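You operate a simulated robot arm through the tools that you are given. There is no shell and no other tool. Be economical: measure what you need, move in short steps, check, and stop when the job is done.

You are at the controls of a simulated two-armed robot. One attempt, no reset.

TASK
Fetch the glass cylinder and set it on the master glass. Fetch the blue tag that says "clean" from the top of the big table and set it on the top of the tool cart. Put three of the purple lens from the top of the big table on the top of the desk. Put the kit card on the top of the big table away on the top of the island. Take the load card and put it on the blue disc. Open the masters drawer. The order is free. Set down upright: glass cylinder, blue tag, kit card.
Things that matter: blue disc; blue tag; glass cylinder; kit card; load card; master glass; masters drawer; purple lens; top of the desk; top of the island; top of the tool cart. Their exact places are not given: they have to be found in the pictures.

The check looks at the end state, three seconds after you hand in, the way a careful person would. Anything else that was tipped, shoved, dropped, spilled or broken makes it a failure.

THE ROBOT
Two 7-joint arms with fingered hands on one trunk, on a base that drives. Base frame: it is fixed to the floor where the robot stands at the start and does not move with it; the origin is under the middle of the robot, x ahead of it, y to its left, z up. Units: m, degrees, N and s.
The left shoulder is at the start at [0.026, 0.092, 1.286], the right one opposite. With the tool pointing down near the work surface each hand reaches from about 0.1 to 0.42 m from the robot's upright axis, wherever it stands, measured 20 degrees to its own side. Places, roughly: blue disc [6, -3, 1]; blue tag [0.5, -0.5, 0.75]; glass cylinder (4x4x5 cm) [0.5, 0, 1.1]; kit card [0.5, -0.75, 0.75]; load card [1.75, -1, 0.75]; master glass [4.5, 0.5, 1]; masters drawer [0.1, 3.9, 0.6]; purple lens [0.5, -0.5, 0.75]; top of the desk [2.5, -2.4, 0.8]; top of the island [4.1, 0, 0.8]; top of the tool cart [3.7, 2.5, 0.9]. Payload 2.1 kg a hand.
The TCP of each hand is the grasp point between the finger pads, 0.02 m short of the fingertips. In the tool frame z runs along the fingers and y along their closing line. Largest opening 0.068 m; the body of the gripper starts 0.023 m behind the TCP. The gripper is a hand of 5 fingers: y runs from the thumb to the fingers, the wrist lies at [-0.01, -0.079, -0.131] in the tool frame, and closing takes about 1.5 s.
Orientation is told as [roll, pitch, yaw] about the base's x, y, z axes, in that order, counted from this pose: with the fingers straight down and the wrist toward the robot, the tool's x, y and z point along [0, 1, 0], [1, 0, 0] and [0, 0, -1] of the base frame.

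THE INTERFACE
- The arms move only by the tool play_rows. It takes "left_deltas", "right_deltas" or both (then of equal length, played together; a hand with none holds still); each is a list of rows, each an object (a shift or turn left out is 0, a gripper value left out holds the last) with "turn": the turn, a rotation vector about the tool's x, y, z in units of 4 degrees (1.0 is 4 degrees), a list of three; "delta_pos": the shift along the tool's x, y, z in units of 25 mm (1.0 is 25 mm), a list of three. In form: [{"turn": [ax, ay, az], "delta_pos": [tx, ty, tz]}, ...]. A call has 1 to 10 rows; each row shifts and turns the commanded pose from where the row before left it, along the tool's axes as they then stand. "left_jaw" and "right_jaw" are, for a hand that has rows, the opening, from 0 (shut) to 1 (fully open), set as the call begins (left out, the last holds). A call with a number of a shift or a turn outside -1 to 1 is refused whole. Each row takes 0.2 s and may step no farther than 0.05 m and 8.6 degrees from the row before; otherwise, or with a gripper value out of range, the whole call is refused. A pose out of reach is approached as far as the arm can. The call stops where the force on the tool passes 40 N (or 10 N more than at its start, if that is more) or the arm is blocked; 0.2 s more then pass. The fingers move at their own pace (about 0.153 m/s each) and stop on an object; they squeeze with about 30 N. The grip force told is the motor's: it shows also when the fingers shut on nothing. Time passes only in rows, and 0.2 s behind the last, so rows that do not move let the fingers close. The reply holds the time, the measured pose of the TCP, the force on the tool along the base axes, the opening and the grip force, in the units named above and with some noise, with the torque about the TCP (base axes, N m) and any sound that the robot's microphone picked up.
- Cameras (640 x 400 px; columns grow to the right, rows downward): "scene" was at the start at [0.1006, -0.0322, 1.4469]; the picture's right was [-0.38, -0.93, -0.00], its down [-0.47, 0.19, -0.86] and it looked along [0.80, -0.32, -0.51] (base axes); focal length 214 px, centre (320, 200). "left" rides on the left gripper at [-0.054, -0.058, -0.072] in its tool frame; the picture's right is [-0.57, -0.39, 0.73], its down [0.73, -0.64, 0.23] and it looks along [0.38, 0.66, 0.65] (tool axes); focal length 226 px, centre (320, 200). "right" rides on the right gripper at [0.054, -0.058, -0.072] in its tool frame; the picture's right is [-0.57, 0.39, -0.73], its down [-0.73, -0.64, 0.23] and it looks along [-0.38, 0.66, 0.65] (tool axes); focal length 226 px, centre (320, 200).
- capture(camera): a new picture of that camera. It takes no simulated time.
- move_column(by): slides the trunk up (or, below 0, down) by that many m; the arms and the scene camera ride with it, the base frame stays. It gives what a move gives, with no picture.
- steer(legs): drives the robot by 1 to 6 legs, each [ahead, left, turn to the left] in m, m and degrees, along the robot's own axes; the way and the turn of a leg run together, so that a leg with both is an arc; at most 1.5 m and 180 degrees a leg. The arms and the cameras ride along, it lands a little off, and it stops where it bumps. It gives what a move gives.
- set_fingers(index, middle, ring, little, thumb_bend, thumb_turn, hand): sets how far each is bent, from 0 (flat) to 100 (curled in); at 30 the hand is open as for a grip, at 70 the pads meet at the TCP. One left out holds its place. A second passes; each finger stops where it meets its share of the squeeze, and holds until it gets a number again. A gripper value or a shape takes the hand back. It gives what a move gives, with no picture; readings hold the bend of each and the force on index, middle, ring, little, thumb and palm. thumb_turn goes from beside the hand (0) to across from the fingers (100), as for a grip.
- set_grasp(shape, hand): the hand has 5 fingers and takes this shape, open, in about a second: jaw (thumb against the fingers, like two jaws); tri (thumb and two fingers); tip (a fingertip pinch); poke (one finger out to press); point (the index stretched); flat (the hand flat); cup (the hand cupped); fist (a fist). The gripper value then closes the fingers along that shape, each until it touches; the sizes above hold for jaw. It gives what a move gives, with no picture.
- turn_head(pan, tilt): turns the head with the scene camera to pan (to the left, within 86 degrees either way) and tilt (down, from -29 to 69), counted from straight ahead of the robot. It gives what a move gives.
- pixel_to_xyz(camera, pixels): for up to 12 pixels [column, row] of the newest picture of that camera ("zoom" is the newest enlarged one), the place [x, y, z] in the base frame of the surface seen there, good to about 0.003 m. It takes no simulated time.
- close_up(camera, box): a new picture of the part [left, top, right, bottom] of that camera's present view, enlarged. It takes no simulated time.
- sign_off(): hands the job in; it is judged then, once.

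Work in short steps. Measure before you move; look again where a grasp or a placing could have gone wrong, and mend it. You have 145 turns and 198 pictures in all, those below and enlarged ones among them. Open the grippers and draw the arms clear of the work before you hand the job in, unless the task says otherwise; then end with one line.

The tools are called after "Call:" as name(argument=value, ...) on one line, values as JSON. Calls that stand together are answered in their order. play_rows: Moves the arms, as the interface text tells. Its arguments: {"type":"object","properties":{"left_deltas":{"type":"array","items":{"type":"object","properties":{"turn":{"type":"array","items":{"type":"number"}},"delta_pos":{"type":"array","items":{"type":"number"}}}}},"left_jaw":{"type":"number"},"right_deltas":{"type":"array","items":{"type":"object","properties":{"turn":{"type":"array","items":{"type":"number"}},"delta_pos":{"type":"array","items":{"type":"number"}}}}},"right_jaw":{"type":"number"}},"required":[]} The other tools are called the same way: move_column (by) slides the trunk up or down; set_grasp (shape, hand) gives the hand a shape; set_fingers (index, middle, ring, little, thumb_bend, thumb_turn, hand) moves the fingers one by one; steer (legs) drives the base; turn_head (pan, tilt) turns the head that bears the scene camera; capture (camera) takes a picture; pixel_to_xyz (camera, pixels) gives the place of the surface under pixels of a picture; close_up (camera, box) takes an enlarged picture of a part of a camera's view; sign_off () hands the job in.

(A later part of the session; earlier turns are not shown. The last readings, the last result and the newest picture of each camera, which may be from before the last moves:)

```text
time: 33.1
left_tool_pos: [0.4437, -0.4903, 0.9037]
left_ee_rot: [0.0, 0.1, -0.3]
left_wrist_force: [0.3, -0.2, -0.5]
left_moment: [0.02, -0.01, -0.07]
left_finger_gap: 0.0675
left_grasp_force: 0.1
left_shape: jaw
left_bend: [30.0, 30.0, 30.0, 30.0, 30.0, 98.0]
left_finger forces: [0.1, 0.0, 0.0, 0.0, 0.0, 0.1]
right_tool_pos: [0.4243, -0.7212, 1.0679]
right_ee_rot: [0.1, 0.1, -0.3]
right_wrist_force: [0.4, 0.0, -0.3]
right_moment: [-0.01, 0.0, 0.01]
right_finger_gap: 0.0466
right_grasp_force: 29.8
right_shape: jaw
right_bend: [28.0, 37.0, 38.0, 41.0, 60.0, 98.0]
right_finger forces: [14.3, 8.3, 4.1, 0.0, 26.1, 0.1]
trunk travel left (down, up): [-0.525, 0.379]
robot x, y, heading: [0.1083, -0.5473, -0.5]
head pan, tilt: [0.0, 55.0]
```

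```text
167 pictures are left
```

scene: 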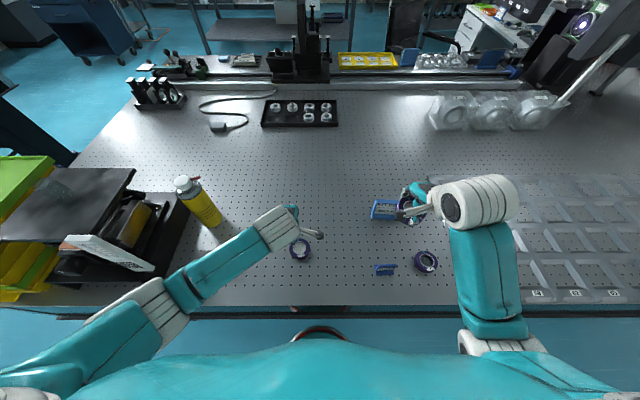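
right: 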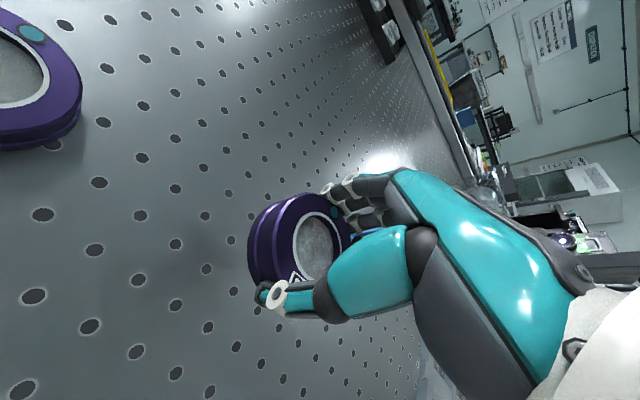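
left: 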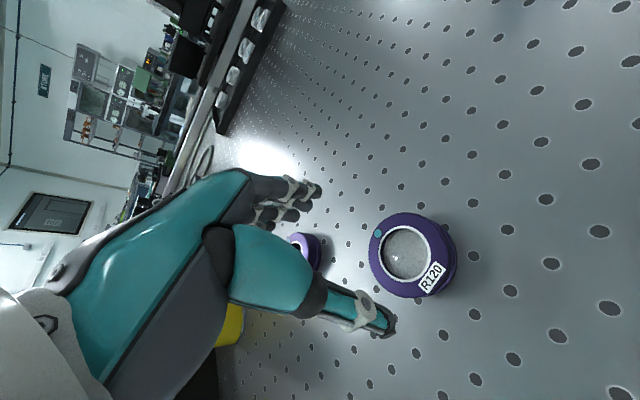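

Clear; lower onto R120, close and lift slightly.

Call:
play_rows(left_deltas=[{"delta_pos": [0, 0, 0.8]}, {"delta_pos": [0, 0, 0.8]}, {"delta_pos": [0, 0, 0.8]}, {"delta_pos": [0, 0, 0.7]}])

Call:
play_rows(left_deltas=[{}, {}, {}, {}, {}, {}, {}, {}], left_jaw=0)

Call:
play_rows(left_deltas=[{"delta_pos": [0, 0, -0.5]}, {"delta_pos": [0, 0, -1]}, {"delta_pos": [0, 0, -1]}, {"delta_pos": [0, 0, -1]}, {"delta_pos": [0, 0, -1]}, {"delta_pos": [0, 0, -1]}, {"delta_pos": [0, 0, -1]}])

Call:
capture(camera="left")

```text
time: 34.1
left_tool_pos: [0.4433, -0.4916, 0.8273]
left_ee_rot: [0.0, 0.0, -0.4]
left_wrist_force: [0.1, 0.1, 0.4]
left_moment: [-0.03, -0.03, 0.0]
left_finger_gap: 0.0677
left_grasp_force: 0.1
left_shape: jaw
left_bend: [30.0, 30.0, 30.0, 30.0, 30.0, 98.0]
left_finger forces: [0.3, 0.0, 0.1, 0.0, 0.1, 0.1]
right_tool_pos: [0.4246, -0.7221, 1.0693]
right_ee_rot: [0.0, 0.0, -0.2]
right_wrist_force: [0.0, 0.7, -0.9]
right_moment: [0.01, 0.01, 0.02]
right_finger_gap: 0.0465
right_grasp_force: 30.2
right_shape: jaw
right_bend: [28.0, 37.0, 38.0, 41.0, 60.0, 98.0]
right_finger forces: [14.3, 8.1, 4.2, 0.1, 26.1, 0.0]
trunk travel left (down, up): [-0.525, 0.379]
robot x, y, heading: [0.1093, -0.5488, -0.1]
head pan, tilt: [0.0, 55.0]
```

```text
time: 35.9
left_tool_pos: [0.4448, -0.4905, 0.828]
left_ee_rot: [-0.1, 0.1, -0.3]
left_wrist_force: [0.0, -0.3, 0.1]
left_moment: [0.0, 0.0, 0.02]
left_finger_gap: 0.0533
left_grasp_force: 29.9
left_shape: jaw
left_bend: [27.0, 34.0, 35.0, 45.0, 53.0, 98.0]
left_finger forces: [14.2, 7.9, 3.7, 0.0, 26.0, 0.1]
right_tool_pos: [0.4235, -0.7221, 1.0685]
right_ee_rot: [0.0, -0.1, -0.3]
right_wrist_force: [-0.3, 0.0, -0.4]
right_moment: [-0.03, 0.0, 0.01]
right_finger_gap: 0.0468
right_grasp_force: 30.4
right_shape: jaw
right_bend: [28.0, 37.0, 38.0, 41.0, 60.0, 98.0]
right_finger forces: [14.3, 8.2, 4.1, 0.0, 26.1, 0.0]
trunk travel left (down, up): [-0.525, 0.379]
robot x, y, heading: [0.1085, -0.5479, -0.5]
head pan, tilt: [0.0, 55.0]
```

```text
time: 37.5
left_tool_pos: [0.4468, -0.4902, 0.9903]
left_ee_rot: [0.0, 0.0, -0.2]
left_wrist_force: [0.0, -0.4, -1.2]
left_moment: [0.04, 0.0, 0.0]
left_finger_gap: 0.0533
left_grasp_force: 29.3
left_shape: jaw
left_bend: [27.0, 34.0, 35.0, 45.0, 53.0, 98.0]
left_finger forces: [14.3, 8.0, 3.9, 0.0, 26.0, 0.0]
right_tool_pos: [0.4237, -0.7214, 1.0683]
right_ee_rot: [0.0, 0.0, -0.2]
right_wrist_force: [0.6, 0.9, -0.6]
right_moment: [0.0, 0.0, 0.03]
right_finger_gap: 0.0465
right_grasp_force: 30.2
right_shape: jaw
right_bend: [28.0, 37.0, 38.0, 41.0, 60.0, 98.0]
right_finger forces: [14.3, 8.2, 4.1, 0.0, 26.0, 0.0]
trunk travel left (down, up): [-0.525, 0.379]
robot x, y, heading: [0.1109, -0.5468, -0.4]
head pan, tilt: [0.0, 55.0]
```

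```text
166 pictures are left
```

left: 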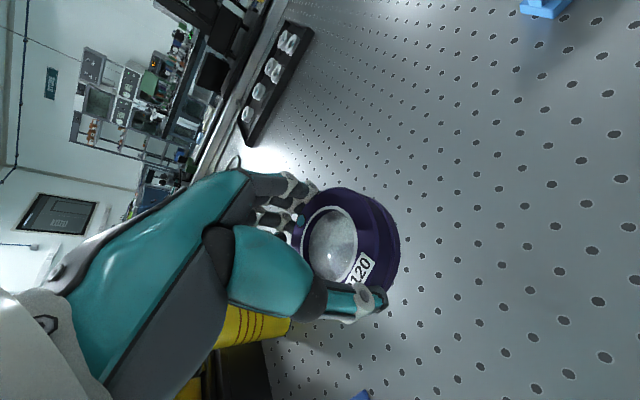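

Both lenses held. Back away from the table, raise the trunk and look for the route to the desk.

Call:
steer(legs=[[-0.3, 0, 0]])

Call:
move_column(by=0.3)

Call:
turn_head(pan=-40, tilt=25)

Call:
capture(camera="scene")

Call:
turn_head(pan=-75, tilt=40)

Call:
capture(camera="scene")

```text
time: 39.5
left_tool_pos: [0.1426, -0.4905, 0.9906]
left_ee_rot: [0.0, 0.1, -0.3]
left_wrist_force: [0.4, -0.1, -0.7]
left_moment: [-0.02, 0.01, 0.02]
left_finger_gap: 0.0533
left_grasp_force: 30.2
left_shape: jaw
left_bend: [27.0, 34.0, 35.0, 45.0, 53.0, 98.0]
left_finger forces: [14.3, 8.0, 3.8, 0.1, 25.9, 0.1]
right_tool_pos: [0.1193, -0.7209, 1.0686]
right_ee_rot: [0.0, 0.0, -0.4]
right_wrist_force: [0.8, 0.6, -0.9]
right_moment: [-0.04, -0.02, -0.01]
right_finger_gap: 0.0463
right_grasp_force: 30.2
right_shape: jaw
right_bend: [28.0, 37.0, 38.0, 41.0, 60.0, 98.0]
right_finger forces: [14.3, 8.2, 4.1, 0.0, 26.0, 0.0]
trunk travel left (down, up): [-0.525, 0.379]
robot x, y, heading: [-0.1898, -0.5487, -0.2]
head pan, tilt: [0.0, 55.0]
```

```text
time: 42.5
left_tool_pos: [0.1436, -0.4905, 1.2895]
left_ee_rot: [0.0, 0.2, -0.2]
left_wrist_force: [-0.7, 0.3, -0.7]
left_moment: [-0.03, -0.02, -0.01]
left_finger_gap: 0.0531
left_grasp_force: 29.8
left_shape: jaw
left_bend: [27.0, 34.0, 35.0, 45.0, 53.0, 98.0]
left_finger forces: [14.2, 7.9, 4.0, 0.0, 26.0, 0.0]
right_tool_pos: [0.1208, -0.7226, 1.3683]
right_ee_rot: [0.0, 0.0, -0.4]
right_wrist_force: [-0.2, 1.0, -0.7]
right_moment: [0.01, 0.0, 0.0]
right_finger_gap: 0.0464
right_grasp_force: 29.9
right_shape: jaw
right_bend: [28.0, 37.0, 38.0, 41.0, 60.0, 98.0]
right_finger forces: [14.3, 8.3, 4.1, 0.0, 26.1, 0.0]
trunk travel left (down, up): [-0.825, 0.079]
robot x, y, heading: [-0.1892, -0.5442, -0.5]
head pan, tilt: [0.0, 55.0]
```

```text
time: 43.6
left_tool_pos: [0.1442, -0.4891, 1.2894]
left_ee_rot: [0.0, 0.1, -0.5]
left_wrist_force: [0.2, -0.2, -1.0]
left_moment: [0.02, 0.01, 0.02]
left_finger_gap: 0.0533
left_grasp_force: 29.5
left_shape: jaw
left_bend: [27.0, 34.0, 35.0, 45.0, 53.0, 98.0]
left_finger forces: [14.3, 8.0, 4.0, 0.1, 26.0, 0.0]
right_tool_pos: [0.12, -0.72, 1.3675]
right_ee_rot: [0.0, 0.1, -0.4]
right_wrist_force: [-0.2, 0.0, -0.2]
right_moment: [0.01, -0.02, 0.02]
right_finger_gap: 0.0468
right_grasp_force: 29.9
right_shape: jaw
right_bend: [28.0, 37.0, 38.0, 41.0, 60.0, 98.0]
right_finger forces: [14.3, 8.2, 4.2, 0.0, 26.0, 0.0]
trunk travel left (down, up): [-0.825, 0.079]
robot x, y, heading: [-0.1928, -0.5411, -0.5]
head pan, tilt: [-40.0, 25.0]
```

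```text
165 pictures are left
```

scene: 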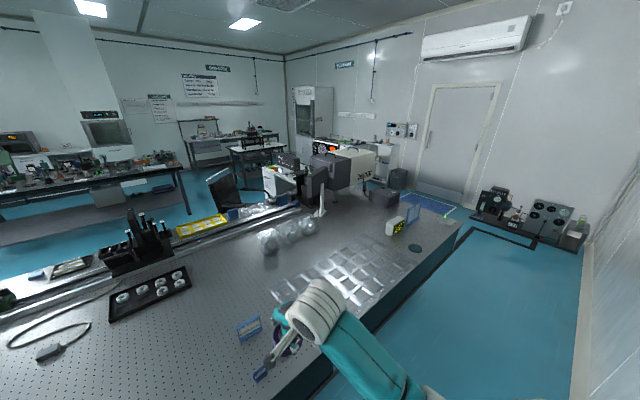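

```text
time: 44.6
left_tool_pos: [0.1439, -0.4886, 1.2893]
left_ee_rot: [0.0, 0.2, -0.4]
left_wrist_force: [-0.5, -0.1, -1.3]
left_moment: [0.0, 0.02, -0.04]
left_finger_gap: 0.0531
left_grasp_force: 29.9
left_shape: jaw
left_bend: [27.0, 34.0, 35.0, 45.0, 53.0, 98.0]
left_finger forces: [14.3, 8.1, 4.0, 0.0, 25.9, 0.1]
right_tool_pos: [0.1214, -0.7207, 1.369]
right_ee_rot: [0.0, 0.1, -0.4]
right_wrist_force: [0.0, 0.5, 0.1]
right_moment: [0.02, 0.03, 0.03]
right_finger_gap: 0.0465
right_grasp_force: 30.0
right_shape: jaw
right_bend: [28.0, 37.0, 38.0, 41.0, 60.0, 98.0]
right_finger forces: [14.3, 8.1, 4.0, 0.0, 26.1, 0.0]
trunk travel left (down, up): [-0.825, 0.079]
robot x, y, heading: [-0.1973, -0.5436, -0.6]
head pan, tilt: [-75.0, 40.0]
```

```text
164 pictures are left
```

scene: 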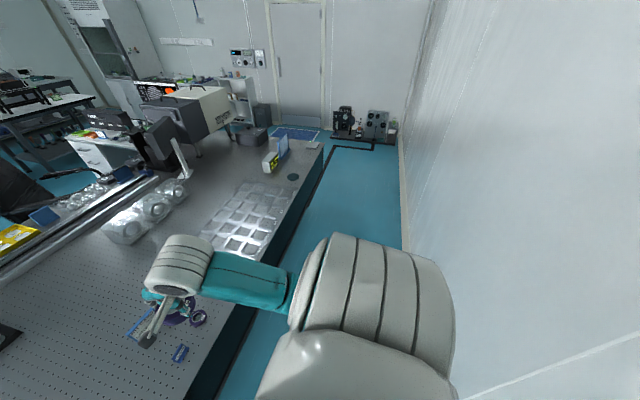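

Measure the floor at the table's right end and obstacles there.

Call:
pixel_to_xyz(camera="scene", pixels=[[318, 143], [295, 135], [275, 130], [330, 140], [375, 200], [250, 120], [262, 110], [235, 105], [95, 150], [45, 178], [340, 125], [210, 125]])

Call:
close_up(camera="scene", box=[0, 50, 340, 250])

```text
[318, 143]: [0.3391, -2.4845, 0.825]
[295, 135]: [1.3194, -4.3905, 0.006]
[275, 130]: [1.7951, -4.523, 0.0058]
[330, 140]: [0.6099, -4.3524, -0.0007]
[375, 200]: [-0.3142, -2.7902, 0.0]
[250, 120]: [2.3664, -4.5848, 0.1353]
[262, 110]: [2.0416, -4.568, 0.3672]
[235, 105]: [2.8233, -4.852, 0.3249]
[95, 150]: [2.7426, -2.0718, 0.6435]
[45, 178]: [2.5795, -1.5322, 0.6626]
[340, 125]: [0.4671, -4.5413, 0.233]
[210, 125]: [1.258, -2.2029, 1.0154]
```

```text
1.88 times, centred on (170, 150) of scene
```

zoom: 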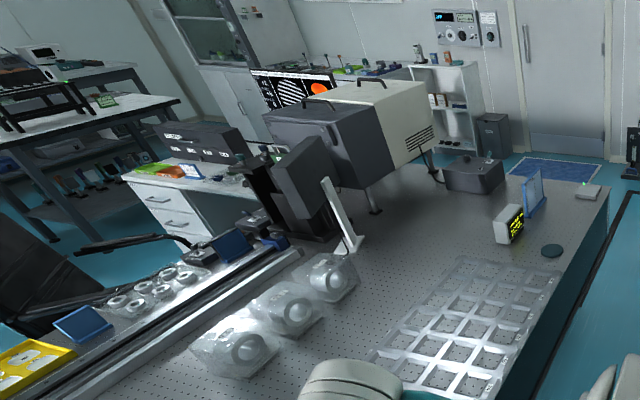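

Free floor exists around the table's right end (y<-2.5). I drive around: turn right, go ahead to y≈-3.1, then face +x.

Call:
steer(legs=[[0.1, 0, -90], [1.3, 0, 0], [1.3, 0, 0], [0, 0, 90], [0.6, 0, 0]])

Call:
turn_head(pan=30, tilt=25)

Call:
capture(camera="scene")

Call:
turn_head(pan=-20, tilt=25)

Call:
capture(camera="scene")

```text
time: 68.0
left_tool_pos: [0.8139, -3.159, 1.2907]
left_ee_rot: [0.0, 0.1, 0.7]
left_wrist_force: [0.0, -0.3, -1.1]
left_moment: [-0.01, 0.02, -0.01]
left_finger_gap: 0.0526
left_grasp_force: 30.1
left_shape: jaw
left_bend: [27.0, 34.0, 35.0, 45.0, 55.0, 98.0]
left_finger forces: [14.3, 8.0, 4.0, 0.0, 25.9, 0.1]
right_tool_pos: [0.7972, -3.3907, 1.3689]
right_ee_rot: [0.0, 0.0, 0.7]
right_wrist_force: [-0.3, -0.1, -0.5]
right_moment: [0.05, 0.0, 0.01]
right_finger_gap: 0.0458
right_grasp_force: 30.0
right_shape: jaw
right_bend: [28.0, 37.0, 38.0, 41.0, 62.0, 98.0]
right_finger forces: [14.5, 8.2, 4.3, 0.0, 26.0, 0.0]
trunk travel left (down, up): [-0.825, 0.079]
robot x, y, heading: [0.4765, -3.2208, 0.6]
head pan, tilt: [-75.0, 40.0]
```

```text
time: 69.8
left_tool_pos: [0.8136, -3.1582, 1.2898]
left_ee_rot: [0.0, 0.2, 0.7]
left_wrist_force: [0.2, -0.5, -0.6]
left_moment: [0.01, -0.03, 0.02]
left_finger_gap: 0.0527
left_grasp_force: 30.2
left_shape: jaw
left_bend: [27.0, 34.0, 35.0, 45.0, 55.0, 98.0]
left_finger forces: [14.3, 8.0, 4.0, 0.0, 25.8, 0.0]
right_tool_pos: [0.7954, -3.3901, 1.3679]
right_ee_rot: [0.0, 0.0, 0.7]
right_wrist_force: [1.3, -0.4, -0.4]
right_moment: [-0.03, -0.01, 0.01]
right_finger_gap: 0.0456
right_grasp_force: 30.5
right_shape: jaw
right_bend: [28.0, 37.0, 38.0, 41.0, 62.0, 98.0]
right_finger forces: [14.4, 8.2, 4.2, 0.1, 26.0, 0.1]
trunk travel left (down, up): [-0.825, 0.079]
robot x, y, heading: [0.4801, -3.2218, 0.9]
head pan, tilt: [30.0, 25.0]
```

```text
162 pictures are left
```

scene: 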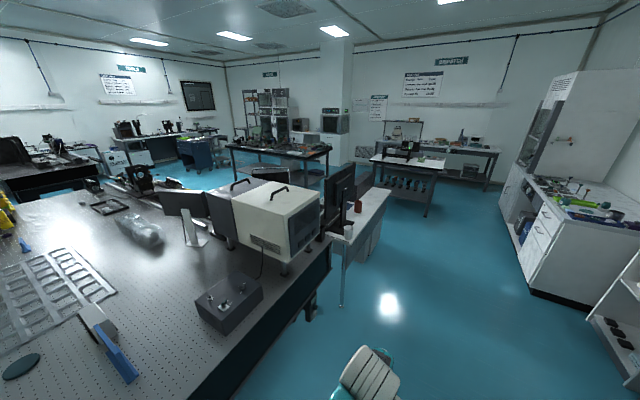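

```text
time: 71.0
left_tool_pos: [0.8146, -3.1597, 1.29]
left_ee_rot: [0.0, 0.1, 0.8]
left_wrist_force: [0.6, -0.6, -0.4]
left_moment: [0.03, -0.03, 0.0]
left_finger_gap: 0.0525
left_grasp_force: 30.1
left_shape: jaw
left_bend: [27.0, 34.0, 35.0, 45.0, 55.0, 98.0]
left_finger forces: [14.3, 7.9, 4.0, 0.0, 25.8, 0.1]
right_tool_pos: [0.7956, -3.3907, 1.3684]
right_ee_rot: [-0.1, 0.0, 0.6]
right_wrist_force: [0.6, 0.1, -0.2]
right_moment: [0.02, 0.0, 0.0]
right_finger_gap: 0.0454
right_grasp_force: 29.7
right_shape: jaw
right_bend: [28.0, 37.0, 38.0, 41.0, 62.0, 98.0]
right_finger forces: [14.3, 8.2, 4.3, 0.0, 26.1, 0.1]
trunk travel left (down, up): [-0.825, 0.079]
robot x, y, heading: [0.4768, -3.2233, 0.7]
head pan, tilt: [-20.0, 25.0]
```

```text
161 pictures are left
```

scene: 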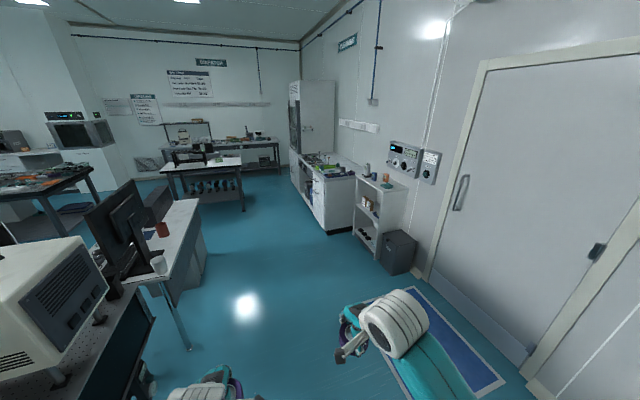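

The desk (with monitor) is at (180,230); I measure its outline.

Call:
pixel_to_xyz(camera="scene", pixels=[[165, 278], [198, 202], [150, 282], [180, 235], [160, 230], [158, 265], [120, 270], [205, 245], [190, 348], [240, 200], [165, 240], [185, 255]])

Call:
close_up(camera="scene", box=[80, 160, 240, 300])

```text
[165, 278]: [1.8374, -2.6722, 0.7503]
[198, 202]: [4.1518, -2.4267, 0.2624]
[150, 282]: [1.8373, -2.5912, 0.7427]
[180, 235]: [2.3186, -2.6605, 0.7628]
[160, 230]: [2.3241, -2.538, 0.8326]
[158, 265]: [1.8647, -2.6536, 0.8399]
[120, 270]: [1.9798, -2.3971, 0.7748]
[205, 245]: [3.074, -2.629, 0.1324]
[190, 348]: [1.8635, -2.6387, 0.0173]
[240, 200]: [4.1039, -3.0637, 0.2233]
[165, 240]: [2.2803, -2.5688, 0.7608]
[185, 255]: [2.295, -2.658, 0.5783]
```

```text
2.86 times, centred on (160, 230) of scene
```

zoom: 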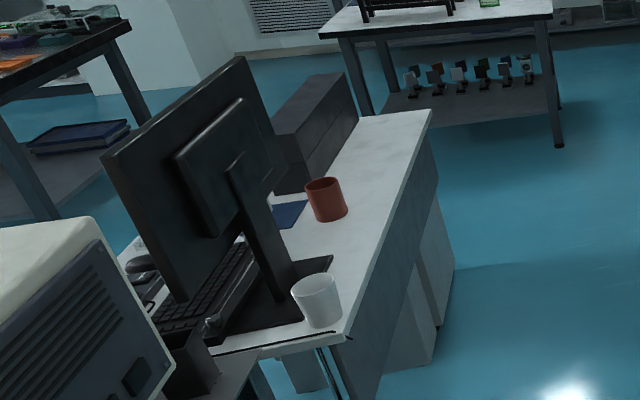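

Desk spans x 1.84–3.0, y from -2.67 up, z≈0.76. I drive to (2.5,-3.05) facing +y to view the top.

Call:
steer(legs=[[1.2, 0, 0], [0.85, 0, 0], [0, 0, 90]])

Call:
turn_head(pan=0, tilt=45)

Call:
capture(camera="scene")

```text
time: 85.0
left_tool_pos: [2.4565, -2.8462, 1.2898]
left_ee_rot: [0.0, 0.1, 91.9]
left_wrist_force: [0.5, 0.4, -1.4]
left_moment: [-0.01, -0.02, 0.0]
left_finger_gap: 0.0522
left_grasp_force: 29.9
left_shape: jaw
left_bend: [27.0, 34.0, 35.0, 45.0, 55.0, 98.0]
left_finger forces: [14.4, 7.9, 4.0, 0.0, 25.6, 0.2]
right_tool_pos: [2.6883, -2.8599, 1.3687]
right_ee_rot: [0.1, 0.0, 91.8]
right_wrist_force: [0.2, -0.3, -0.5]
right_moment: [0.01, -0.01, -0.02]
right_finger_gap: 0.0455
right_grasp_force: 30.5
right_shape: jaw
right_bend: [73.0, 37.0, 38.0, 41.0, 63.0, 98.0]
right_finger forces: [14.2, 8.0, 4.2, 0.0, 25.6, 0.0]
trunk travel left (down, up): [-0.825, 0.079]
robot x, y, heading: [2.5258, -3.1799, 91.8]
head pan, tilt: [-20.0, 25.0]
```

```text
time: 85.9
left_tool_pos: [2.4571, -2.8469, 1.2893]
left_ee_rot: [0.1, 0.1, 91.9]
left_wrist_force: [-0.1, 0.2, -1.2]
left_moment: [0.01, -0.02, -0.01]
left_finger_gap: 0.0526
left_grasp_force: 30.8
left_shape: jaw
left_bend: [27.0, 34.0, 35.0, 45.0, 55.0, 98.0]
left_finger forces: [14.3, 7.9, 4.0, 0.0, 25.6, 0.0]
right_tool_pos: [2.6878, -2.8599, 1.3685]
right_ee_rot: [0.0, 0.0, 91.8]
right_wrist_force: [-0.7, -0.2, -1.3]
right_moment: [0.01, -0.01, -0.01]
right_finger_gap: 0.0455
right_grasp_force: 29.7
right_shape: jaw
right_bend: [73.0, 37.0, 38.0, 41.0, 63.0, 98.0]
right_finger forces: [14.3, 8.1, 4.3, 0.0, 25.6, 0.1]
trunk travel left (down, up): [-0.825, 0.079]
robot x, y, heading: [2.5248, -3.1798, 92.0]
head pan, tilt: [0.0, 45.0]
```

```text
159 pictures are left
```

scene: 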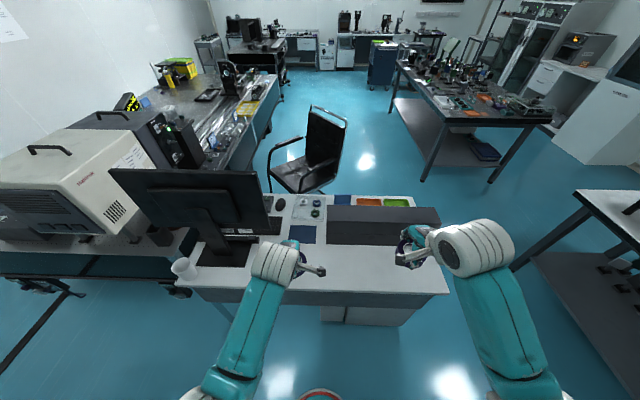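

The right index bend jumped to 73; I look at the grasp of R75 and measure the desk surface.

Call:
capture(camera="right")

Call:
capture(camera="left")

Call:
pixel_to_xyz(camera="scene", pixels=[[350, 255], [350, 275], [350, 285], [200, 272], [435, 285], [420, 262], [380, 250], [300, 280], [380, 225], [240, 285], [185, 265], [385, 278]])

```text
158 pictures are left
```

right: 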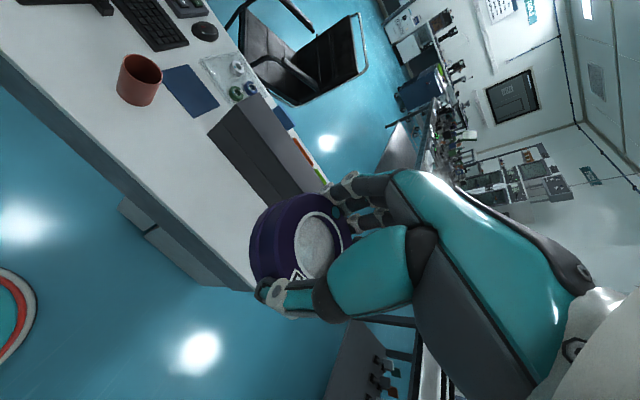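

```text
157 pictures are left
```

left: 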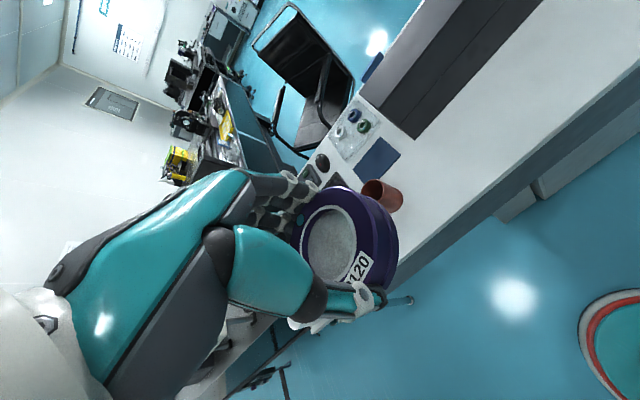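

```text
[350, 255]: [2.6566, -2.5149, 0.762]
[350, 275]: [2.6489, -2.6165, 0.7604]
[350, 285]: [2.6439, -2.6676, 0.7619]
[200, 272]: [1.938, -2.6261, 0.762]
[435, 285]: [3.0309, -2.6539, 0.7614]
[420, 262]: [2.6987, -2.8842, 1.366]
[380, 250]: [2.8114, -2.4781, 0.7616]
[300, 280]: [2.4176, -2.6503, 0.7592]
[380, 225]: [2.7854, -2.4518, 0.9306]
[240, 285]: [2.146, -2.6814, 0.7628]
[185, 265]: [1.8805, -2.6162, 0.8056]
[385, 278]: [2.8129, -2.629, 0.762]
```

Grasp still good. Desk top z=0.762, free strip x 2.45–3.0, y −2.68…−2.47. Move in and lower the trunk 0.4.

Call:
steer(legs=[[0, -0.2, 0], [0.26, 0, 0]])

Call:
move_column(by=-0.4)

Call:
capture(camera="scene")

```text
time: 88.9
left_tool_pos: [2.6504, -2.5781, 1.2895]
left_ee_rot: [0.0, 0.2, 91.6]
left_wrist_force: [-0.4, 0.0, -1.4]
left_moment: [0.0, 0.02, 0.01]
left_finger_gap: 0.0525
left_grasp_force: 30.5
left_shape: jaw
left_bend: [27.0, 34.0, 35.0, 45.0, 55.0, 98.0]
left_finger forces: [14.3, 8.0, 4.1, 0.0, 25.7, 0.1]
right_tool_pos: [2.8824, -2.5928, 1.3684]
right_ee_rot: [0.0, 0.1, 91.6]
right_wrist_force: [0.4, 0.5, -1.5]
right_moment: [0.02, -0.01, -0.01]
right_finger_gap: 0.0454
right_grasp_force: 29.6
right_shape: jaw
right_bend: [73.0, 37.0, 38.0, 41.0, 63.0, 98.0]
right_finger forces: [14.3, 8.2, 4.2, 0.1, 25.6, 0.0]
trunk travel left (down, up): [-0.825, 0.079]
robot x, y, heading: [2.7168, -2.9116, 91.7]
head pan, tilt: [0.0, 45.0]
```

```text
time: 92.8
left_tool_pos: [2.651, -2.5795, 0.8904]
left_ee_rot: [-0.1, 0.2, 91.6]
left_wrist_force: [-0.5, -0.5, -0.5]
left_moment: [-0.01, 0.0, -0.02]
left_finger_gap: 0.0524
left_grasp_force: 30.1
left_shape: jaw
left_bend: [27.0, 34.0, 35.0, 45.0, 55.0, 98.0]
left_finger forces: [14.2, 7.9, 4.0, 0.0, 25.7, 0.1]
right_tool_pos: [2.8827, -2.5944, 0.9688]
right_ee_rot: [0.0, 0.1, 91.6]
right_wrist_force: [-1.1, -0.2, -1.1]
right_moment: [0.0, -0.01, -0.02]
right_finger_gap: 0.0457
right_grasp_force: 29.8
right_shape: jaw
right_bend: [73.0, 37.0, 38.0, 41.0, 63.0, 98.0]
right_finger forces: [14.2, 8.0, 4.2, 0.1, 25.7, 0.1]
trunk travel left (down, up): [-0.425, 0.479]
robot x, y, heading: [2.7145, -2.917, 91.6]
head pan, tilt: [0.0, 45.0]
```

```text
156 pictures are left
```

scene: 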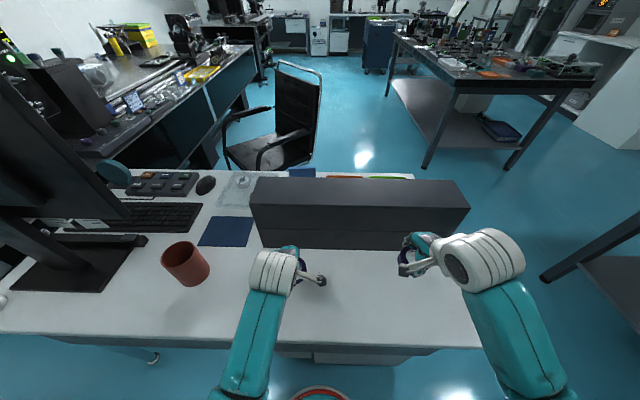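

Lower both lenses to just above the desk contact.

Call:
play_rows(right_deltas=[{"delta_pos": [0, 0, 0.9]}, {"delta_pos": [0, 0, 0.9]}, {"delta_pos": [0, 0, 0.9]}, {"delta_pos": [0, 0, 0.9]}, {"delta_pos": [0, 0, 0.9]}, {"delta_pos": [0, 0, 0.9]}, {"delta_pos": [0, 0, 0.9]}, {"delta_pos": [0, 0, 0.5]}, {"delta_pos": [0, 0, 0.25]}], left_deltas=[{"delta_pos": [0, 0, 0.5]}, {"delta_pos": [0, 0, 0.5]}, {"delta_pos": [0, 0, 0.5]}, {"delta_pos": [0, 0, 0.5]}, {"delta_pos": [0, 0, 0.5]}, {"delta_pos": [0, 0, 0.5]}, {"delta_pos": [0, 0, 0.4]}, {"delta_pos": [0, 0, 0.3]}, {"delta_pos": [0, 0, 0.2]}])

Call:
capture(camera="right")

Call:
capture(camera="left")

```text
time: 94.8
left_tool_pos: [2.6505, -2.5817, 0.7916]
left_ee_rot: [0.1, 0.1, 91.6]
left_wrist_force: [-0.5, 0.2, -0.9]
left_moment: [-0.01, -0.02, -0.01]
left_finger_gap: 0.052
left_grasp_force: 30.3
left_shape: jaw
left_bend: [27.0, 34.0, 35.0, 45.0, 55.0, 98.0]
left_finger forces: [14.2, 7.9, 4.2, 0.1, 25.7, 0.0]
right_tool_pos: [2.8831, -2.5938, 0.7932]
right_ee_rot: [0.0, 0.0, 91.6]
right_wrist_force: [0.1, 0.5, -1.0]
right_moment: [0.02, 0.0, 0.0]
right_finger_gap: 0.045
right_grasp_force: 30.1
right_shape: jaw
right_bend: [73.0, 37.0, 38.0, 41.0, 63.0, 98.0]
right_finger forces: [14.4, 8.1, 4.3, 0.0, 25.7, 0.0]
trunk travel left (down, up): [-0.425, 0.479]
robot x, y, heading: [2.7164, -2.9155, 91.7]
head pan, tilt: [0.0, 45.0]
```

```text
155 pictures are left
```

right: 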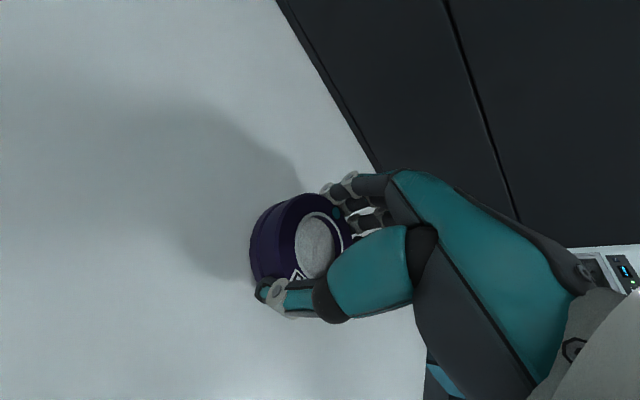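

```text
154 pictures are left
```

left: 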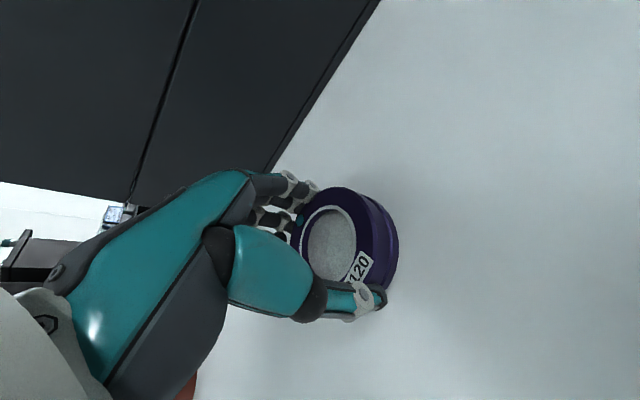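

A few mm more down, then open both hands and lift.

Call:
play_rows(right_deltas=[{"delta_pos": [0, 0, 0.1]}, {"delta_pos": [0, 0, 0.08]}], left_deltas=[{"delta_pos": [0, 0, 0.06]}, {"delta_pos": [0, 0, 0.04]}])

Call:
play_rows(right_deltas=[{}, {}, {}, {}, {}, {}], left_deltas=[{}, {}, {}, {}, {}, {}], right_jaw=1, left_jaw=1)

Call:
play_rows(right_deltas=[{"delta_pos": [0, 0, -0.5]}, {"delta_pos": [0, 0, -1]}, {"delta_pos": [0, 0, -1]}, {"delta_pos": [0, 0, -1]}, {"delta_pos": [0, 0, -1]}, {"delta_pos": [0, 0, -1]}, {"delta_pos": [0, 0, -1]}, {"delta_pos": [0, 0, -1]}], left_deltas=[{"delta_pos": [0, 0, -0.5]}, {"delta_pos": [0, 0, -1]}, {"delta_pos": [0, 0, -1]}, {"delta_pos": [0, 0, -1]}, {"delta_pos": [0, 0, -1]}, {"delta_pos": [0, 0, -1]}, {"delta_pos": [0, 0, -1]}, {"delta_pos": [0, 0, -1]}])

Call:
capture(camera="scene")

```text
time: 95.4
left_tool_pos: [2.6491, -2.5799, 0.7896]
left_ee_rot: [0.3, 0.2, 91.6]
left_wrist_force: [-1.1, 0.7, -2.0]
left_moment: [-0.04, 0.03, -0.02]
left_finger_gap: 0.0519
left_grasp_force: 29.9
left_shape: jaw
left_bend: [27.0, 34.0, 35.0, 45.0, 56.0, 98.0]
left_finger forces: [14.2, 7.9, 4.2, 0.0, 25.7, 0.0]
right_tool_pos: [2.8831, -2.595, 0.7881]
right_ee_rot: [0.0, 0.0, 91.6]
right_wrist_force: [-0.2, -0.2, -1.4]
right_moment: [-0.01, 0.0, 0.04]
right_finger_gap: 0.0451
right_grasp_force: 30.8
right_shape: jaw
right_bend: [73.0, 37.0, 38.0, 41.0, 63.0, 98.0]
right_finger forces: [14.3, 8.1, 4.4, 0.0, 25.7, 0.0]
trunk travel left (down, up): [-0.425, 0.479]
robot x, y, heading: [2.7203, -2.9148, 91.6]
head pan, tilt: [0.0, 45.0]
```

```text
time: 96.8
left_tool_pos: [2.6492, -2.5796, 0.79]
left_ee_rot: [0.3, 0.0, 91.6]
left_wrist_force: [0.0, -0.1, -0.4]
left_moment: [0.0, 0.0, 0.02]
left_finger_gap: 0.0678
left_grasp_force: 0.0
left_shape: jaw
left_bend: [30.0, 30.0, 30.0, 30.0, 30.0, 98.0]
left_finger forces: [0.1, 0.0, 0.0, 0.1, 0.0, 0.0]
right_tool_pos: [2.8832, -2.5952, 0.7888]
right_ee_rot: [0.0, 0.0, 91.6]
right_wrist_force: [-0.1, -0.1, 0.1]
right_moment: [0.01, 0.0, -0.01]
right_finger_gap: 0.0677
right_grasp_force: 0.0
right_shape: jaw
right_bend: [30.0, 30.0, 30.0, 30.0, 30.0, 98.0]
right_finger forces: [0.0, 0.0, 0.1, 0.1, 0.0, 0.0]
trunk travel left (down, up): [-0.425, 0.479]
robot x, y, heading: [2.7174, -2.9162, 91.6]
head pan, tilt: [0.0, 45.0]
```

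```text
time: 98.8
left_tool_pos: [2.621, -2.58, 0.9691]
left_ee_rot: [6.8, 0.2, 92.7]
left_wrist_force: [-0.1, -0.7, 0.3]
left_moment: [0.05, -0.03, 0.0]
left_finger_gap: 0.0678
left_grasp_force: 0.1
left_shape: jaw
left_bend: [30.0, 30.0, 30.0, 30.0, 30.0, 98.0]
left_finger forces: [0.0, 0.0, 0.1, 0.1, 0.1, 0.1]
right_tool_pos: [2.8824, -2.5933, 0.9751]
right_ee_rot: [0.0, 0.0, 91.5]
right_wrist_force: [0.1, 0.0, 1.1]
right_moment: [0.0, -0.02, -0.02]
right_finger_gap: 0.0678
right_grasp_force: 0.1
right_shape: jaw
right_bend: [30.0, 30.0, 30.0, 30.0, 30.0, 98.0]
right_finger forces: [0.0, 0.0, 0.1, 0.1, 0.1, 0.1]
trunk travel left (down, up): [-0.425, 0.479]
robot x, y, heading: [2.7168, -2.9149, 91.4]
head pan, tilt: [0.0, 45.0]
stopped in row 8 (left hand): the arm was blocked; the commanded pose is now the measured one
```

```text
153 pictures are left
```

scene: 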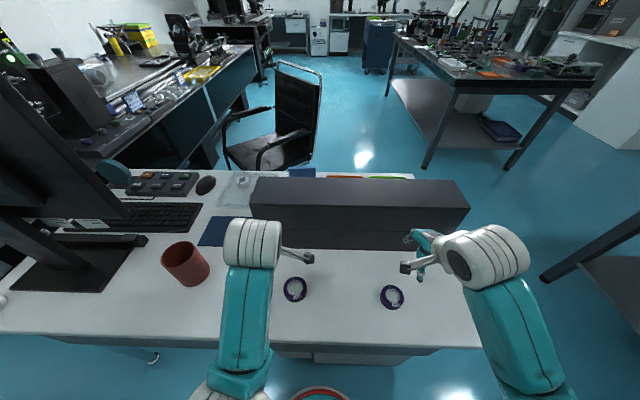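

Both lenses stand on the desk at (295,289), (391,297). Left arm hit a joint limit while lifting, hands are clear; I back away and return for more.

Call:
steer(legs=[[-0.3, 0, 0]])

Call:
move_column(by=0.4)

Call:
turn_head(pan=50, tilt=35)

Call:
capture(camera="scene")

Call:
turn_head(pan=-45, tilt=20)

Call:
capture(camera="scene")

```text
time: 100.8
left_tool_pos: [2.6301, -2.8737, 0.9682]
left_ee_rot: [6.9, 0.2, 92.9]
left_wrist_force: [-1.0, -0.6, -0.1]
left_moment: [0.0, 0.03, 0.01]
left_finger_gap: 0.0676
left_grasp_force: 0.0
left_shape: jaw
left_bend: [30.0, 30.0, 30.0, 30.0, 30.0, 98.0]
left_finger forces: [0.0, 0.0, 0.0, 0.0, 0.0, 0.0]
right_tool_pos: [2.8915, -2.885, 0.9757]
right_ee_rot: [-0.1, 0.1, 91.7]
right_wrist_force: [-0.3, 0.7, -0.1]
right_moment: [0.01, 0.02, 0.0]
right_finger_gap: 0.0674
right_grasp_force: 0.1
right_shape: jaw
right_bend: [30.0, 30.0, 30.0, 30.0, 30.0, 98.0]
right_finger forces: [0.0, 0.0, 0.0, 0.0, 0.1, 0.1]
trunk travel left (down, up): [-0.425, 0.479]
robot x, y, heading: [2.7233, -3.2091, 91.9]
head pan, tilt: [0.0, 45.0]
```

```text
time: 104.6
left_tool_pos: [2.6189, -2.8733, 1.367]
left_ee_rot: [8.8, 0.2, 93.4]
left_wrist_force: [0.3, -0.4, -0.7]
left_moment: [0.04, 0.0, -0.02]
left_finger_gap: 0.0675
left_grasp_force: 0.1
left_shape: jaw
left_bend: [30.0, 30.0, 30.0, 30.0, 30.0, 98.0]
left_finger forces: [0.0, 0.1, 0.0, 0.1, 0.0, 0.0]
right_tool_pos: [2.8904, -2.8858, 1.3746]
right_ee_rot: [0.0, 0.0, 91.8]
right_wrist_force: [-0.3, -0.2, 0.4]
right_moment: [0.0, 0.01, -0.02]
right_finger_gap: 0.0679
right_grasp_force: 0.0
right_shape: jaw
right_bend: [30.0, 30.0, 30.0, 30.0, 30.0, 98.0]
right_finger forces: [0.0, 0.0, 0.0, 0.0, 0.1, 0.0]
trunk travel left (down, up): [-0.825, 0.079]
robot x, y, heading: [2.7301, -3.2035, 91.9]
head pan, tilt: [0.0, 45.0]
```

```text
time: 105.8
left_tool_pos: [2.6193, -2.8724, 1.3657]
left_ee_rot: [8.6, 0.2, 93.4]
left_wrist_force: [-0.5, 0.8, -0.4]
left_moment: [0.02, 0.0, 0.01]
left_finger_gap: 0.0678
left_grasp_force: 0.1
left_shape: jaw
left_bend: [30.0, 30.0, 30.0, 30.0, 30.0, 98.0]
left_finger forces: [0.0, 0.1, 0.1, 0.0, 0.1, 0.1]
right_tool_pos: [2.89, -2.884, 1.3759]
right_ee_rot: [0.1, -0.1, 91.8]
right_wrist_force: [0.1, 0.6, -1.2]
right_moment: [0.02, 0.01, -0.03]
right_finger_gap: 0.0676
right_grasp_force: 0.1
right_shape: jaw
right_bend: [30.0, 30.0, 30.0, 30.0, 30.0, 98.0]
right_finger forces: [0.1, 0.1, 0.1, 0.0, 0.1, 0.0]
trunk travel left (down, up): [-0.825, 0.079]
robot x, y, heading: [2.7287, -3.2032, 91.7]
head pan, tilt: [50.0, 35.0]
```

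```text
152 pictures are left
```

scene: 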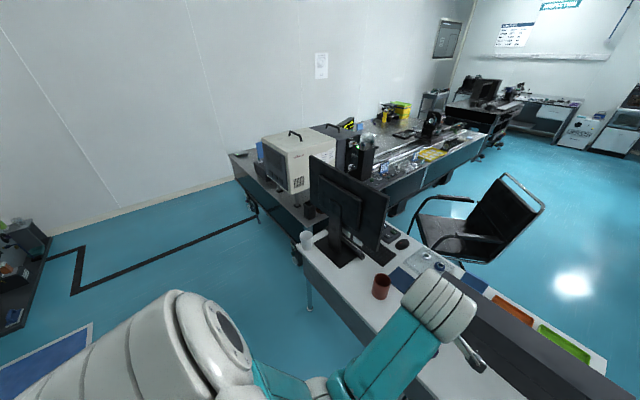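

```text
time: 107.5
left_tool_pos: [2.6202, -2.8714, 1.3647]
left_ee_rot: [8.7, 0.2, 93.3]
left_wrist_force: [-0.3, 0.0, -1.0]
left_moment: [0.03, -0.04, -0.04]
left_finger_gap: 0.0677
left_grasp_force: 0.0
left_shape: jaw
left_bend: [30.0, 30.0, 30.0, 30.0, 30.0, 98.0]
left_finger forces: [0.1, 0.1, 0.0, 0.1, 0.0, 0.1]
right_tool_pos: [2.8903, -2.8853, 1.3765]
right_ee_rot: [0.1, 0.0, 91.8]
right_wrist_force: [0.5, -0.1, -0.3]
right_moment: [0.02, -0.02, 0.03]
right_finger_gap: 0.0677
right_grasp_force: 0.1
right_shape: jaw
right_bend: [30.0, 30.0, 30.0, 30.0, 30.0, 98.0]
right_finger forces: [0.1, 0.0, 0.1, 0.0, 0.0, 0.0]
trunk travel left (down, up): [-0.825, 0.079]
robot x, y, heading: [2.7246, -3.2053, 91.7]
head pan, tilt: [-45.0, 20.0]
```

```text
151 pictures are left
```

scene: 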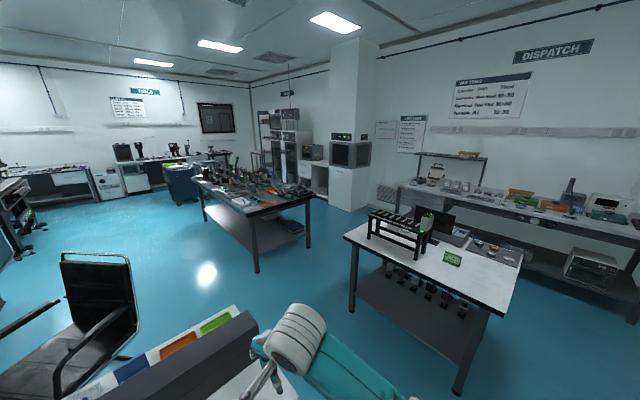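

I measure the chair, dispatch benches and island outline to plan the path to the load card and the disc.

Call:
pixel_to_xyz(camera="scene", pixels=[[130, 350], [60, 260], [250, 250], [310, 200], [205, 205], [350, 310], [455, 385], [515, 270], [345, 240], [600, 215], [560, 205], [430, 195]])

Call:
close_up(camera="scene", box=[340, 130, 640, 320])

Call:
close_up(camera="scene", box=[180, 140, 340, 240])

Call:
turn_head(pan=35, tilt=25)

Call:
capture(camera="scene")

Call:
close_up(camera="scene", box=[260, 100, 460, 220])

```text
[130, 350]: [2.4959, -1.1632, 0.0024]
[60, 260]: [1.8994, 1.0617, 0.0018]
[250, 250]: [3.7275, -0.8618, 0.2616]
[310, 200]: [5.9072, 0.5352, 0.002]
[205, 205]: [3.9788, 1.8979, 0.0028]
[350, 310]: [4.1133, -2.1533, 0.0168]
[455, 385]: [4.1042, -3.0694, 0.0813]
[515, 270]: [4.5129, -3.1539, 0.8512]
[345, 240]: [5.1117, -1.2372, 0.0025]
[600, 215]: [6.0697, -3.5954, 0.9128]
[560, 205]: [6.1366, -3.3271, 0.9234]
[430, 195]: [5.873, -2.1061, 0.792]
```

```text
2.11 times, centred on (490, 225) of scene
```

zoom: 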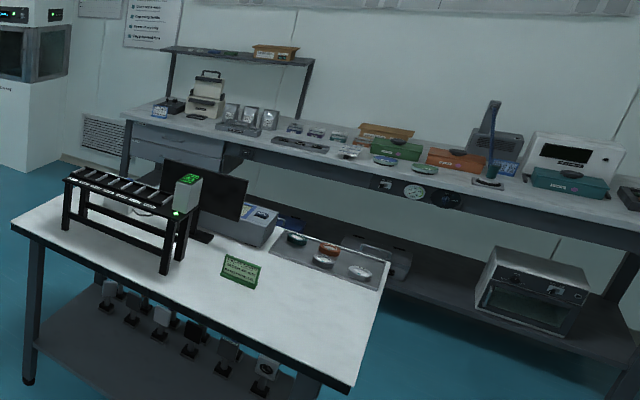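

```text
4.00 times, centred on (260, 190) of scene
```

zoom: 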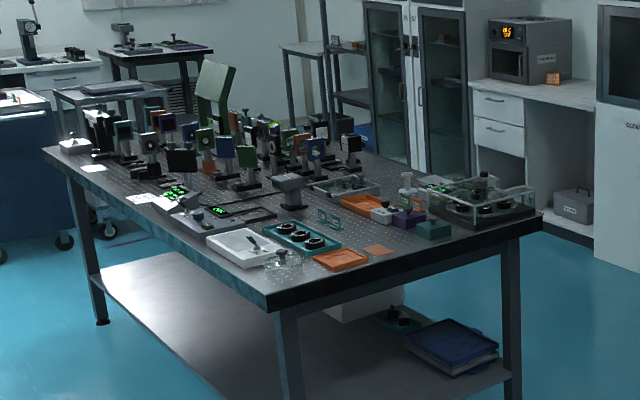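

```text
time: 109.0
left_tool_pos: [2.6197, -2.8726, 1.3659]
left_ee_rot: [8.6, 0.2, 93.4]
left_wrist_force: [0.0, 1.3, -0.5]
left_moment: [0.03, 0.0, 0.0]
left_finger_gap: 0.0677
left_grasp_force: 0.0
left_shape: jaw
left_bend: [30.0, 30.0, 30.0, 30.0, 30.0, 98.0]
left_finger forces: [0.1, 0.1, 0.0, 0.1, 0.0, 0.1]
right_tool_pos: [2.8902, -2.8861, 1.3763]
right_ee_rot: [0.1, 0.0, 91.8]
right_wrist_force: [0.0, -0.1, -0.2]
right_moment: [0.02, -0.01, 0.01]
right_finger_gap: 0.0678
right_grasp_force: 0.1
right_shape: jaw
right_bend: [30.0, 30.0, 30.0, 30.0, 30.0, 98.0]
right_finger forces: [0.1, 0.0, 0.1, 0.1, 0.0, 0.0]
trunk travel left (down, up): [-0.825, 0.079]
robot x, y, heading: [2.7259, -3.2078, 91.8]
head pan, tilt: [35.0, 25.0]
```

```text
148 pictures are left
```

scene: 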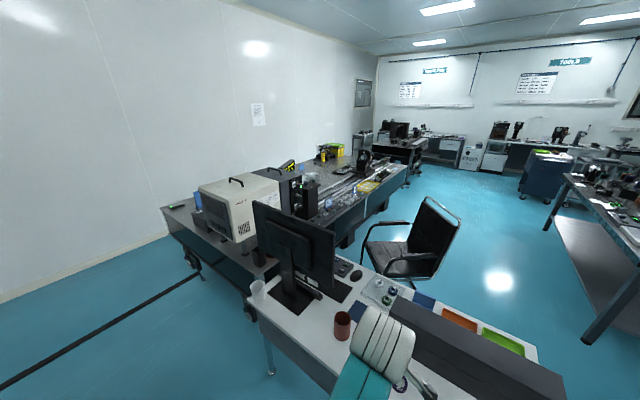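

```text
3.20 times, centred on (360, 160) of scene
```

zoom: 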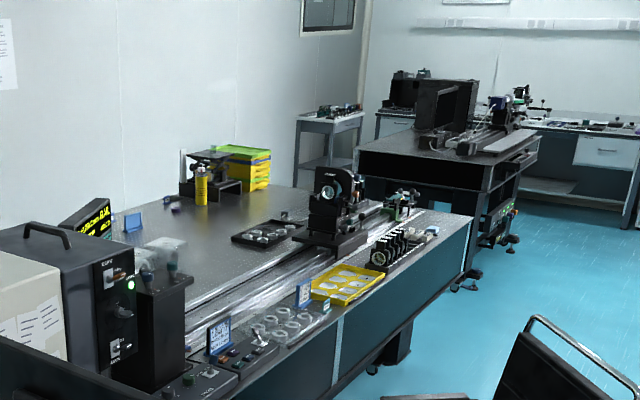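

Measure the chair extents before driving.

Call:
pixel_to_xyz(camera="scene", pixels=[[455, 215], [425, 200], [432, 265], [365, 225], [362, 265], [440, 245], [400, 225], [413, 290], [590, 340], [548, 225], [535, 345], [385, 185]])

```text
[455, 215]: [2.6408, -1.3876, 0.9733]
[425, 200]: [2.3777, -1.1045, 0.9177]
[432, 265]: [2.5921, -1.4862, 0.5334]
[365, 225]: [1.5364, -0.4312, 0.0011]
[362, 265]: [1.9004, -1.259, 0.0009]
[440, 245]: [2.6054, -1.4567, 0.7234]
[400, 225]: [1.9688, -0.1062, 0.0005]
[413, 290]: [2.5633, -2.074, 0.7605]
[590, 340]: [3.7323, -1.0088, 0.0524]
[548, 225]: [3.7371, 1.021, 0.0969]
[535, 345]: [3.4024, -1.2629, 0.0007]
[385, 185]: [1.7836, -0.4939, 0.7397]
```

Drive around the desk's far end to (2.4,-0.75) facing the table's rail side.

Call:
steer(legs=[[0, 0, -90], [0.45, 0, 0], [0, 0, 90], [1.25, 0, 0], [1.2, 0, 0], [0, 0, 90]])

Call:
steer(legs=[[0.75, 0, 0]])

Call:
turn_head(pan=25, tilt=45)

Call:
capture(camera="scene")

```text
time: 121.8
left_tool_pos: [3.0194, -2.4971, 1.3674]
left_ee_rot: [9.2, 0.0, 97.9]
left_wrist_force: [0.1, -0.2, 0.3]
left_moment: [0.0, 0.01, -0.02]
left_finger_gap: 0.0676
left_grasp_force: 0.0
left_shape: jaw
left_bend: [30.0, 30.0, 30.0, 30.0, 30.0, 98.0]
left_finger forces: [0.1, 0.1, 0.0, 0.1, 0.1, 0.1]
right_tool_pos: [3.2921, -2.4901, 1.3763]
right_ee_rot: [0.1, -0.1, 96.2]
right_wrist_force: [1.2, -0.3, 0.8]
right_moment: [0.03, 0.03, 0.0]
right_finger_gap: 0.0677
right_grasp_force: 0.0
right_shape: jaw
right_bend: [30.0, 30.0, 30.0, 30.0, 30.0, 98.0]
right_finger forces: [0.0, 0.0, 0.0, 0.0, 0.0, 0.1]
trunk travel left (down, up): [-0.825, 0.079]
robot x, y, heading: [3.152, -2.8195, 95.9]
head pan, tilt: [35.0, 25.0]
stopped in leg 4: the robot was blocked; the commanded pose is now the measured one
```

```text
time: 122.5
left_tool_pos: [3.0164, -2.4951, 1.3654]
left_ee_rot: [9.3, 0.2, 97.9]
left_wrist_force: [0.2, -0.4, 0.1]
left_moment: [-0.02, 0.0, 0.0]
left_finger_gap: 0.0675
left_grasp_force: 0.0
left_shape: jaw
left_bend: [30.0, 30.0, 30.0, 30.0, 30.0, 98.0]
left_finger forces: [0.0, 0.0, 0.0, 0.0, 0.0, 0.0]
right_tool_pos: [3.2891, -2.4863, 1.3739]
right_ee_rot: [0.1, 0.0, 96.2]
right_wrist_force: [0.4, 0.1, 0.8]
right_moment: [0.03, 0.02, 0.04]
right_finger_gap: 0.0676
right_grasp_force: 0.1
right_shape: jaw
right_bend: [30.0, 30.0, 30.0, 30.0, 30.0, 98.0]
right_finger forces: [0.1, 0.1, 0.0, 0.0, 0.0, 0.1]
trunk travel left (down, up): [-0.825, 0.079]
robot x, y, heading: [3.1535, -2.8179, 96.3]
head pan, tilt: [35.0, 25.0]
stopped in leg 1: the robot was blocked; the commanded pose is now the measured one
```

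```text
time: 123.3
left_tool_pos: [3.017, -2.4952, 1.3656]
left_ee_rot: [9.2, 0.1, 97.9]
left_wrist_force: [0.5, 0.2, -0.2]
left_moment: [0.01, 0.05, 0.0]
left_finger_gap: 0.0678
left_grasp_force: 0.0
left_shape: jaw
left_bend: [30.0, 30.0, 30.0, 30.0, 30.0, 98.0]
left_finger forces: [0.0, 0.0, 0.0, 0.1, 0.0, 0.0]
right_tool_pos: [3.2907, -2.4876, 1.3755]
right_ee_rot: [0.0, 0.0, 96.2]
right_wrist_force: [0.3, 0.1, -0.1]
right_moment: [0.01, 0.01, 0.0]
right_finger_gap: 0.0678
right_grasp_force: 0.1
right_shape: jaw
right_bend: [30.0, 30.0, 30.0, 30.0, 30.0, 98.0]
right_finger forces: [0.0, 0.0, 0.1, 0.0, 0.1, 0.1]
trunk travel left (down, up): [-0.825, 0.079]
robot x, y, heading: [3.1519, -2.8176, 96.3]
head pan, tilt: [25.0, 45.0]
```

```text
146 pictures are left
```

scene: 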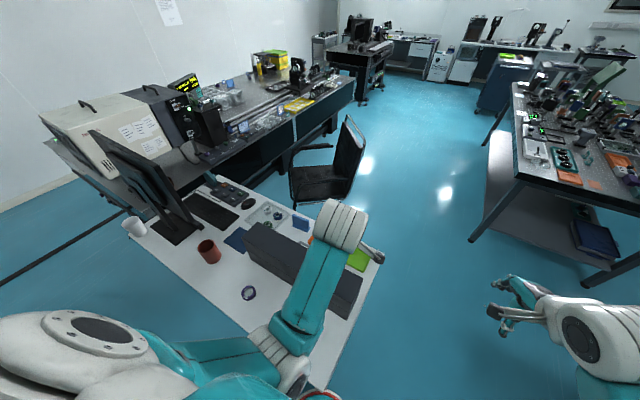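

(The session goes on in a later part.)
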